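You operate a simulated robot arm through the tools that you are given. There is no shell and no other tool. Be economical: measure what you need, move in short steps, check, and stop when the job is done.

Carry out the task below with a simulated robot arm. There is one attempt and no reset: what you move stays moved.

TASK
Take the green spacer from the fitters bench top and leave it on top of the blue stub four.
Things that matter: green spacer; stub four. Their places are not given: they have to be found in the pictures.

It is judged by the outcome, as a careful person would: the job done as asked, and still so three seconds after it is handed in. It fails if anything else is knocked over, pushed out of place, dropped, spilled or broken.

THE ROBOT
A 7-joint arm with a two-finger parallel gripper, fixed in place. Base frame: the origin is at the foot of the arm, x ahead of it, y to its left, z up; the work surface is at about z = 0. Lengths are in m, angles in rad, forces in N, time in s.
With the tool pointing down near the work surface it reaches from about 0.22 to 0.58 m from the base axis. Its first joint turns from -1.152 to 1.152 rad. Payload 2.5 kg.
Tool frame: the origin (TCP) lies between the finger pads and is the grasp point; the fingertips stand 0.023 m ahead of it; z points along the fingers, y is the line along which they close. The gripper opens to 0.094 m. The fingers are 0.038 m wide and 0.01 m thick; the gripper's body (0.054 by 0.096 m) begins 0.039 m behind the TCP.
Orientation is that of the tool frame in the base frame, as [roll, pitch, yaw] about the fixed x, y, z axes, in that order (R = Rz(yaw) Ry(pitch) Rx(roll)). With the fingers straight down and closing along the base's y, the tool's x points along the base's -x, its y along +y and its z along -z.

THE INTERFACE
- The arm moves only by the tool step_arm. Its argument "steps" is a list of rows, each a list of 5 numbers: the finger opening in m, from 0 to 0.094, then the shift along the base's x, y, z in units of 20 mm (1.0 is 20 mm), then the turn about the base's z in units of 8 degrees (1.0 is 8 degrees). In form: [[fingers, dx, dy, dz, yaw], ...]. A call has 1 to 8 rows; each row shifts and turns the commanded pose from where the row before left it. A call with a number of a shift or a turn outside -1 to 1 is refused whole. A row lasts 0.2 s, in which the tool goes at most 0.05 m and 0.15 rad; a call with a longer step from one row to the next is refused whole, and so is a gripper value outside its range. A pose out of reach is approached as far as the arm can. The call stops where the force on the tool passes 40 N (or 10 N more than at its start, if that is more) or the arm is blocked; 0.2 s more then pass. The fingers move at their own pace (about 0.108 m/s each) and stop on an object; they squeeze with about 21 N. The grip force told is the motor's: it shows also when the fingers shut on nothing. Time passes only in rows, and 0.2 s behind the last, so rows that do not move let the fingers close. It gives the time, the measured TCP pose, the force on the tool (base axes), the opening and the grip force at its end, in the units of the frame above (readings bear some noise).
- Cameras (640 x 400 px; columns grow to the right, rows downward): "scene" is fixed at [0.0999, -0.3932, 0.568]; the picture's right is [0.95, -0.31, 0.00], its down [-0.11, -0.33, -0.94] and it looks along [0.29, 0.89, -0.35] (base axes); focal length 363 px, centre (320, 200). "wrist" rides on the gripper at [-0.039, 0, -0.044] in the tool frame; the picture's right is [0.00, -1.00, 0.00], its down [0.97, 0.00, -0.24] and it looks along [0.24, 0.00, 0.97] (tool axes); focal length 218 px, centre (320, 200).
- snapshot(camera): a new picture of that camera. No time passes.
- point_at(camera, pixels): for up to 12 pixels [column, row] of the newest picture of that camera ("zoom" is the newest enlarged one), the place [x, y, z] in the base frame of the surface seen there, good to about 0.003 m. No time passes.
- close_up(camera, box): a new picture of the part [left, top, right, bottom] of that camera's present view, enlarged. No time passes.
- finish_job(): hands the job in; it is judged then, once.

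Work in short steps. Measure before you move; look again where a grasp or a placing could have gone wrong, and mend it. You have 60 turns and 26 pictures in all, the two below and enlarged ones among them. Open the gripper and draw the arm clear of the work before you hand the job in, unless the task says otherwise; then end with one line.

The tools are called after "Request:" as name(argument=value, ...) on one line, values as JSON. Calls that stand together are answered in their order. step_arm: Moves the arm, as the interface text tells. Its arguments: {"type":"object","properties":{"steps":{"type":"array","items":{"type":"array","items":{"type":"number"}}}},"required":["steps"]} The other tools are called the same way: snapshot (camera) takes a picture; point_at (camera, pixels) gives the place of the surface under pixels of a picture; close_up (camera, box) takes an enlarged picture of a part of a camera's view; finish_job () hands the job in.

At the start:

```text
time: 0.0
ee_pos: [0.2753, 0.2057, 0.351]
tool_rot: [3.142, -0.001, -3.141]
ft_force: [-0.2, -0.7, 0.0]
width: 0.0939
grip_force: 0.0
```

scene: 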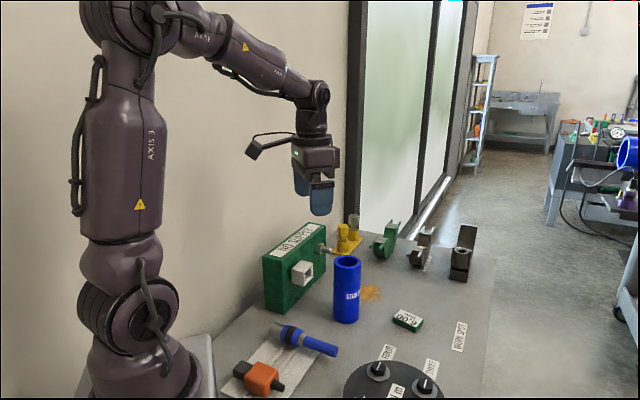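
wrist: 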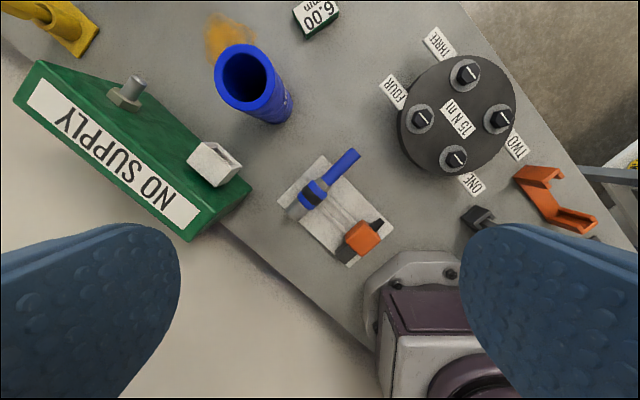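

The green block labelled 6.00 is at scene (408,320), and the blue tube at (347,290) has a label. I'll enlarge both and measure them.

Request:
close_up(camera="scene", box=[300, 230, 460, 350])

Request:
point_at(camera="wrist", pixels=[[303, 14], [322, 6], [315, 20], [306, 36], [335, 18], [218, 70], [240, 46], [272, 75], [245, 103], [246, 75], [440, 120], [420, 120]])

Request:
point_at(camera="scene", pixels=[[393, 317], [403, 308], [424, 318], [416, 328], [408, 318], [415, 333], [336, 262], [360, 262], [348, 256], [348, 269], [346, 322], [348, 262]])

```text
3.33 times, centred on (380, 290) of scene
```

zoom: 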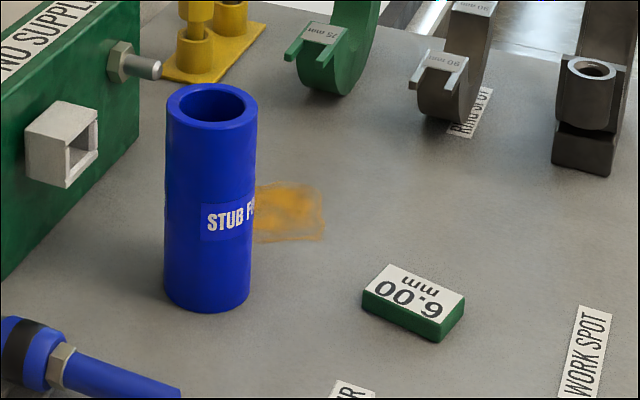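

```text
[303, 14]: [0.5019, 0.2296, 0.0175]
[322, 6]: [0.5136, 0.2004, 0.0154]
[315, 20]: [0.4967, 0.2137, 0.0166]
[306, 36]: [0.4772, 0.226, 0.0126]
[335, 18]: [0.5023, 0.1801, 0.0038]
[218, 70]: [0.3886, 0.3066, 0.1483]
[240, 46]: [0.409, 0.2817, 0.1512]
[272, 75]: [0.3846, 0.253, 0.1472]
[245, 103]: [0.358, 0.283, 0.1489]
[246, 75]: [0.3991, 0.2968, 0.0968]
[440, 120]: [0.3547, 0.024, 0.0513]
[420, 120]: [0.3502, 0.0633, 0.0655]
```

```text
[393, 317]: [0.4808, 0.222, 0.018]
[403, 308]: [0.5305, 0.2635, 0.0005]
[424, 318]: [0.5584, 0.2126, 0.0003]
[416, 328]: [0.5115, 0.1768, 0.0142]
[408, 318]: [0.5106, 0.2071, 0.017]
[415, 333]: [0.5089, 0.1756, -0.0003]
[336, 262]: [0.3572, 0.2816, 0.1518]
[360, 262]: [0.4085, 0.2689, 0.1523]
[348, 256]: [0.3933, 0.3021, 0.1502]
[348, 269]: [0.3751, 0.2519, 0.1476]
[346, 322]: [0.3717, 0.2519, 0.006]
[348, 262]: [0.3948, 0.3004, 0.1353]
```

The tube reads "STUB F…", and it is the only blue stub here. I'll measure the spacer's top corners in the zoom.

Request:
point_at(camera="zoom", pixels=[[366, 291], [389, 267], [461, 297], [438, 319], [413, 293], [377, 279], [426, 281], [401, 304], [450, 308], [172, 105], [250, 105], [212, 300]])

```text
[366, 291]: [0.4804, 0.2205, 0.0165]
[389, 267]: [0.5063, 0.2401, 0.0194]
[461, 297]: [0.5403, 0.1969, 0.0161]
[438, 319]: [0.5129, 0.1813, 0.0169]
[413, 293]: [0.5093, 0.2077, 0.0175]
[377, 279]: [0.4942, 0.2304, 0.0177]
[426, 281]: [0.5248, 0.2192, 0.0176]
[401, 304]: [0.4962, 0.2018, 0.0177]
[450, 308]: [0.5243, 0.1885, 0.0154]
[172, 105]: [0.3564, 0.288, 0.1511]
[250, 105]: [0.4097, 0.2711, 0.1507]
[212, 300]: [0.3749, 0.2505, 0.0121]
```

The spacer is centred at about (0.510, 0.209) with its top at z≈0.0175. Its short axis is about 37° from x, so the tool needs about -52° of yaw. The stub axis is at about (0.384, 0.279) with its top at 0.150. I'll travel over the spacer while staying high.

Request:
step_arm(steps=[[0.094, 1, 0, 0, -1], [0.094, 1, 0, 0, -1], [0.094, 1, 0, 0, -1], [0.094, 1, 0, 0, -1], [0.094, 1, 0, 0, -1], [0.094, 1, 0, 0, -1], [0.094, 1, 0, -0.5, -0.5], [0.094, 1, 0, -0.5, 0]])

Request:
step_arm(steps=[[0.094, 1, 0.17, -1, 0], [0.094, 1, 0, -1, 0], [0.094, 1, 0, -1, 0], [0.094, 0.5, 0, -1, 0], [0.094, 0, 0, -1, 0], [0.094, 0, 0, -1, 0]])

Request:
snapshot(camera="wrist")

```text
time: 1.8
ee_pos: [0.4355, 0.2052, 0.3321]
tool_rot: [3.141, 0.0, 2.233]
ft_force: [0.0, -0.6, 0.1]
width: 0.0941
grip_force: 0.0
```

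```text
time: 3.2
ee_pos: [0.5053, 0.2087, 0.2113]
tool_rot: [3.141, 0.0, 2.235]
ft_force: [0.0, -0.7, 0.9]
width: 0.0938
grip_force: 0.1
```

```text
22 pictures are left
```

wrist: 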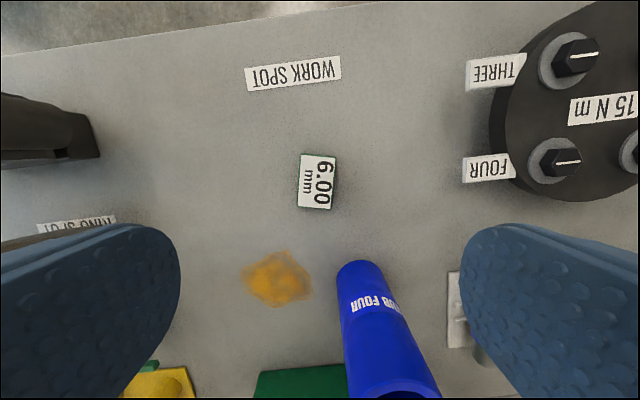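

It reads "STUB FOUR". The spacer is at about (318,182), tilted slightly, so I'll refine its corners.

Request:
close_up(camera="wrist", box=[278, 157, 358, 207])

```text
8.00 times, centred on (318, 182) of wrist
```

zoom: 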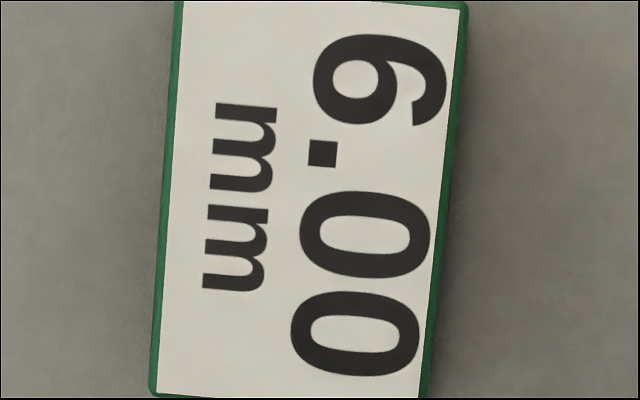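

Request:
point_at(camera="zoom", pixels=[[184, 6], [460, 12], [160, 388], [420, 394], [310, 200], [172, 200], [440, 200]])

```text
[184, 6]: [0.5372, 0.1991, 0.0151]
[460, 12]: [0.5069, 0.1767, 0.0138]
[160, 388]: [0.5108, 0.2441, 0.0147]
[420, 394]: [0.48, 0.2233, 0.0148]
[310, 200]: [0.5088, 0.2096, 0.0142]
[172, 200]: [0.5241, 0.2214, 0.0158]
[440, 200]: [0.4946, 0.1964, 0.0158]
```

The spacer's centre is (0.509, 0.211) with its short axis at about 33°. I'll correct for that and descend in two stages.

Request:
step_arm(steps=[[0.094, 0.17, 0.1, -1, -0.6], [0.094, 0, 0, -1, 0], [0.094, 0, 0, -1, 0], [0.094, 0, 0, -1, 0], [0.094, 0, 0, -1, 0], [0.094, 0, 0, -1, 0], [0.094, 0, 0, -0.5, 0]])

Request:
snapshot(camera="wrist")

```text
time: 4.8
ee_pos: [0.5107, 0.2112, 0.0816]
tool_rot: [-3.14, -0.001, 2.149]
ft_force: [0.8, -0.4, -0.6]
width: 0.0937
grip_force: 0.1
```

```text
20 pictures are left
```

wrist: 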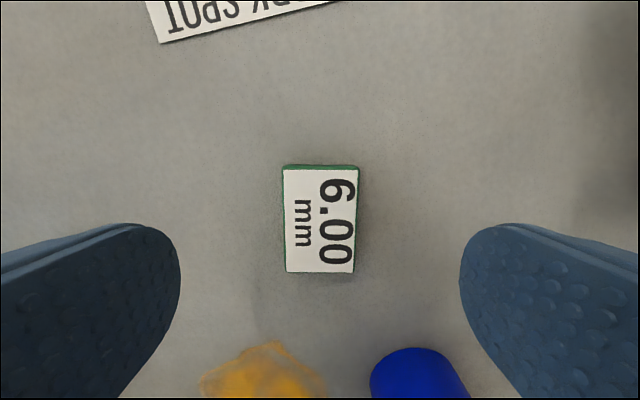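

The spacer is square to the fingers and centred at (320,219). I'll descend to z≈0.028 and close.

Request:
step_arm(steps=[[0.094, 0, 0, -1, 0], [0.094, 0, 0, -1, 0], [0.094, 0, 0, -0.65, 0], [0.094, 0, 0, 0, 0]])

Request:
step_arm(steps=[[0.025, 0, 0, 0, 0], [0.025, 0, 0, 0, 0], [0.025, 0, 0, 0, 0], [0.025, 0, 0, 0, 0]])

```text
time: 5.8
ee_pos: [0.5093, 0.212, 0.0287]
tool_rot: [3.141, 0.0, 2.149]
ft_force: [-0.3, 0.2, -0.8]
width: 0.0939
grip_force: 0.0
```

```text
time: 6.8
ee_pos: [0.51, 0.2118, 0.0283]
tool_rot: [3.142, -0.002, 2.148]
ft_force: [-0.7, 0.2, -0.3]
width: 0.0393
grip_force: 21.4
```

It's gripped at 39 mm width. I'll lift.

Request:
step_arm(steps=[[0.025, 0, 0, 0.5, 0], [0.025, 0, 0, 1, 0], [0.025, 0, 0, 1, 0], [0.025, 0, 0, 1, 0], [0.025, 0, 0, 1, 0], [0.025, 0, 0, 1, 0], [0.025, 0, 0, 1, 0], [0.025, 0, 0, 1, 0]])

Request:
step_arm(steps=[[0.025, 0, 0, 1, 0], [0.025, 0, 0, 1, 0], [0.025, 0, 0, 1, 0], [0.025, 0, 0, 0.5, 0]])

Request:
snapshot(camera="wrist")

Request:
snapshot(camera="scene")

```text
time: 8.6
ee_pos: [0.5095, 0.2109, 0.1805]
tool_rot: [3.141, 0.0, 2.15]
ft_force: [-0.1, -0.5, -0.3]
width: 0.0388
grip_force: 20.8
```

```text
time: 9.6
ee_pos: [0.5098, 0.2113, 0.249]
tool_rot: [3.141, -0.001, 2.151]
ft_force: [-0.1, 0.4, 0.0]
width: 0.039
grip_force: 20.9
```

```text
19 pictures are left
```

wrist: 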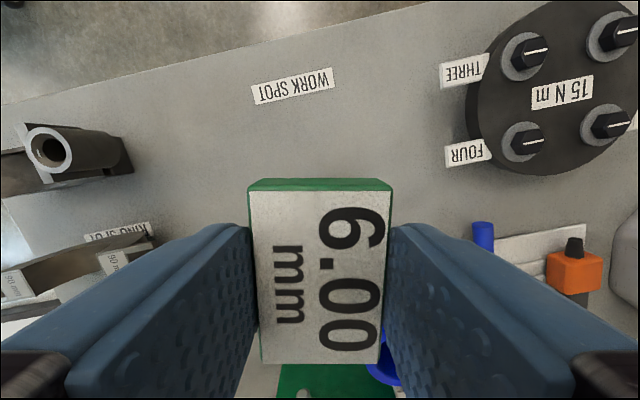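

```text
18 pictures are left
```

scene: 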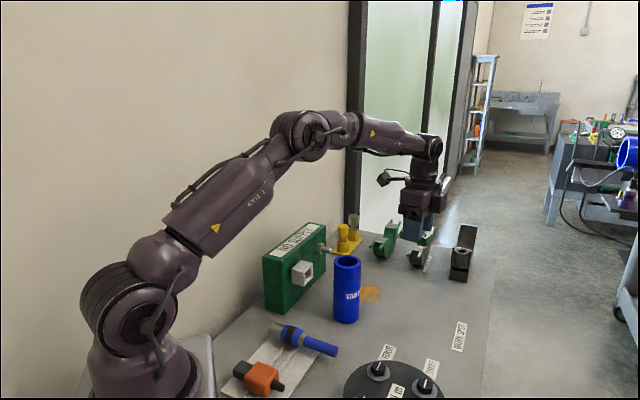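

It's held level. I'll measure the spacer's position in the grip and the green box's top for clearance.

Request:
point_at(camera="wrist", pixels=[[252, 193], [388, 193], [264, 358], [376, 358], [318, 270]])

Request:
point_at(camera="scene", pixels=[[293, 240], [320, 226], [322, 247], [302, 270], [348, 228], [353, 215], [337, 262], [359, 262], [348, 257], [348, 268]])

```text
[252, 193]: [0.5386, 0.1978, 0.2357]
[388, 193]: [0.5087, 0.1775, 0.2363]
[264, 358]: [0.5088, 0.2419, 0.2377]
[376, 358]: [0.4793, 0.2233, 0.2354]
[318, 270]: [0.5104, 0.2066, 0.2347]
```

```text
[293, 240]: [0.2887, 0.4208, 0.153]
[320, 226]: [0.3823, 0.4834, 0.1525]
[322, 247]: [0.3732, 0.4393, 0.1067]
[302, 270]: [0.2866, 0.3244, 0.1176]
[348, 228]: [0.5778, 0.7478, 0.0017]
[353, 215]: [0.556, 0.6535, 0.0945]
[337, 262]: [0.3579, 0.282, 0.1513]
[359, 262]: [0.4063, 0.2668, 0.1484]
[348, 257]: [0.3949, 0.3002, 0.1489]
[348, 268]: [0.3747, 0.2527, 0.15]
```

The spacer's centre is within about 1 mm of the TCP, and the box is well clear. I'll move over the stub, then part-way down.

Request:
step_arm(steps=[[0.025, -0.9, 0.49, 0, 0], [0.025, -0.9, 0.49, 0, 0], [0.025, -0.9, 0.49, 0, 0], [0.025, -0.9, 0.49, 0, 0], [0.025, -0.9, 0.49, 0, 0], [0.025, -0.9, 0.49, 0, 0], [0.025, -0.9, 0.49, 0, 0], [0.025, 0, 0, 0, 0]])

Request:
step_arm(steps=[[0.025, 0, 0, -1, 0], [0.025, 0, 0, -1, 0], [0.025, 0, 0, -0.7, 0], [0.025, 0, 0, 0, 0]])

Request:
close_up(camera="scene", box=[280, 190, 420, 330])

```text
time: 11.4
ee_pos: [0.3826, 0.2804, 0.2486]
tool_rot: [-3.141, 0.0, 2.152]
ft_force: [-0.7, -0.7, -0.4]
width: 0.039
grip_force: 20.7
```

```text
time: 12.4
ee_pos: [0.3817, 0.2801, 0.1949]
tool_rot: [3.141, 0.0, 2.151]
ft_force: [-0.2, 0.8, 0.0]
width: 0.0392
grip_force: 21.4
```

```text
2.86 times, centred on (350, 260) of scene
```

zoom: 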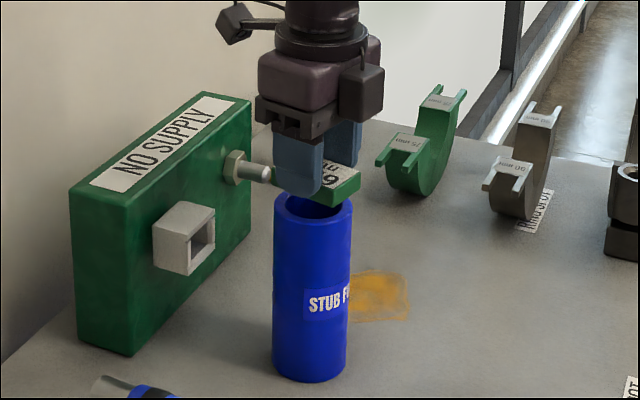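

Spacer is centred above the stub (its right end at zoom col 360 against an expected 362). Lowering gently to contact.

Request:
step_arm(steps=[[0.025, 0.08, 0, -0.3, 0], [0.025, 0, 0, -0.25, 0], [0.025, 0, 0, -0.1, 0], [0.025, 0, 0, -0.05, 0], [0.025, 0, 0, 0, 0]])

Request:
close_up(camera="scene", box=[310, 220, 390, 280])

```text
time: 13.6
ee_pos: [0.3858, 0.2799, 0.1798]
tool_rot: [-3.141, -0.002, 2.152]
ft_force: [-0.5, -0.5, 0.1]
width: 0.039
grip_force: 20.9
```

```text
6.67 times, centred on (350, 250) of scene
```

zoom: 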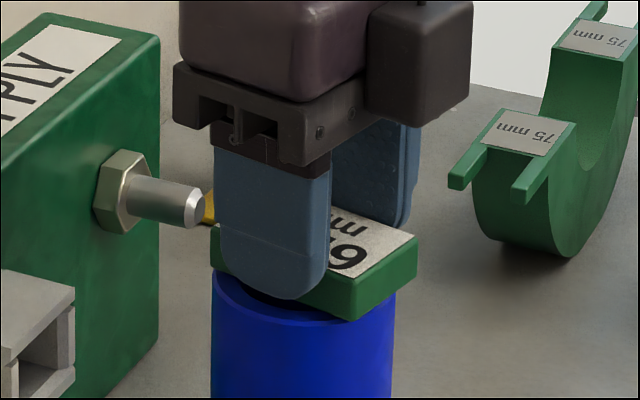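

It's not touching yet, and the spacer is about 3 mm too far along +x (its centre is at col 314, the stub's at 303). I'll correct that, then go down in 1 mm steps.

Request:
step_arm(steps=[[0.025, -0.13, 0, 0, 0], [0.025, 0, 0, -0.06, 0], [0.025, 0, 0, 0, 0]])

Request:
step_arm(steps=[[0.025, 0, 0, -0.05, 0], [0.025, 0, 0, 0, 0]])

```text
time: 14.4
ee_pos: [0.3815, 0.2803, 0.1784]
tool_rot: [-3.141, 0.001, 2.15]
ft_force: [0.2, -0.1, -0.8]
width: 0.0392
grip_force: 21.2
```

```text
time: 15.0
ee_pos: [0.3821, 0.2795, 0.1781]
tool_rot: [3.14, 0.001, 2.15]
ft_force: [-1.7, -1.0, 7.8]
width: 0.0392
grip_force: 21.2
```

There is contact, with 7.8 N upward. I'll open gently and check.

Request:
step_arm(steps=[[0.045, 0, 0, 0, 0], [0.07, 0, 0, 0, 0], [0.07, 0, 0, 0, 0]])

Request:
close_up(camera="scene", box=[310, 220, 390, 280])

```text
time: 15.8
ee_pos: [0.3829, 0.2795, 0.1779]
tool_rot: [3.14, 0.001, 2.151]
ft_force: [0.3, -0.2, 0.3]
width: 0.07
grip_force: 0.0
```

```text
6.67 times, centred on (350, 250) of scene
```

zoom: 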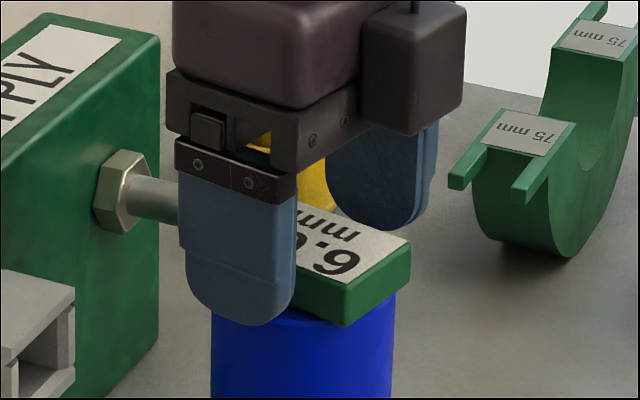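

The spacer rests on the stub. I'll rise straight up and move clear.

Request:
step_arm(steps=[[0.07, 0, 0, 0.5, 0], [0.07, 0, 0, 1, 0], [0.07, 0, 0, 1, 0], [0.07, 0, 0, 1, 0], [0.07, 0, 0, 1, 0], [0.07, 0, 0, 1, 0], [0.07, -0.5, -1, 0.5, 0], [0.07, -0.5, -1, 0.5, 0]])

Request:
step_arm(steps=[[0.07, -0.5, -1, 0, 0], [0.07, -0.5, -1, 0, 0], [0.07, 0, 0, 0, 0], [0.07, 0, 0, 0, 0]])

Request:
close_up(camera="scene", box=[260, 200, 420, 340])

Request:
snapshot(camera="wrist")

```text
time: 17.6
ee_pos: [0.3621, 0.2398, 0.3076]
tool_rot: [-3.141, 0.0, 2.151]
ft_force: [0.5, -0.5, 0.0]
width: 0.0698
grip_force: 0.0
```

```text
time: 18.6
ee_pos: [0.3426, 0.2005, 0.3082]
tool_rot: [3.14, 0.0, 2.151]
ft_force: [0.2, 0.0, 0.7]
width: 0.07
grip_force: 0.0
```

```text
2.86 times, centred on (340, 270) of scene
```

zoom: 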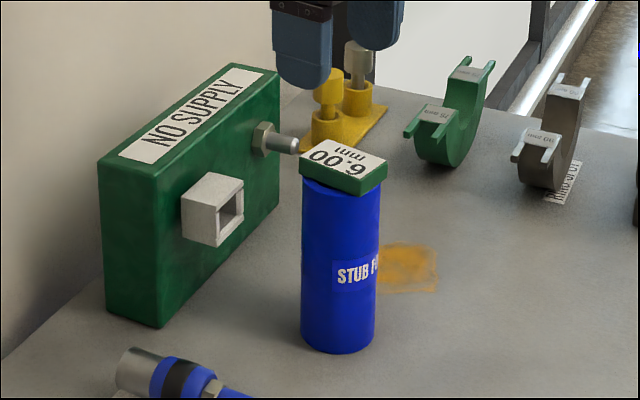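

```text
13 pictures are left
```

wrist: 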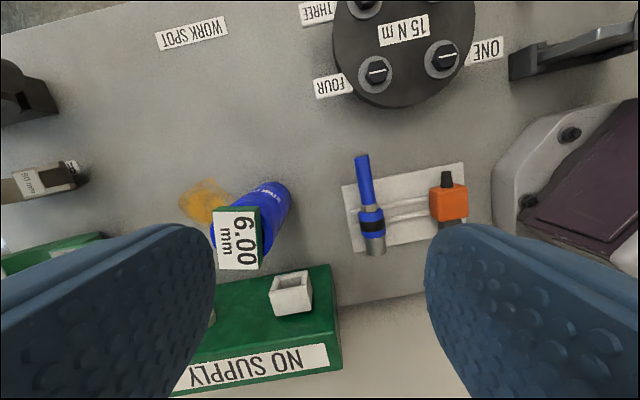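

The spacer sits flat and centred on stub four, nothing else has moved, and the arm is clear with the gripper open. I'm handing it in.

Request:
finish_job()

```text
The job is handed in.
```

The green spacer is lying flat and centred on top of the blue stub four, and the job is handed in.
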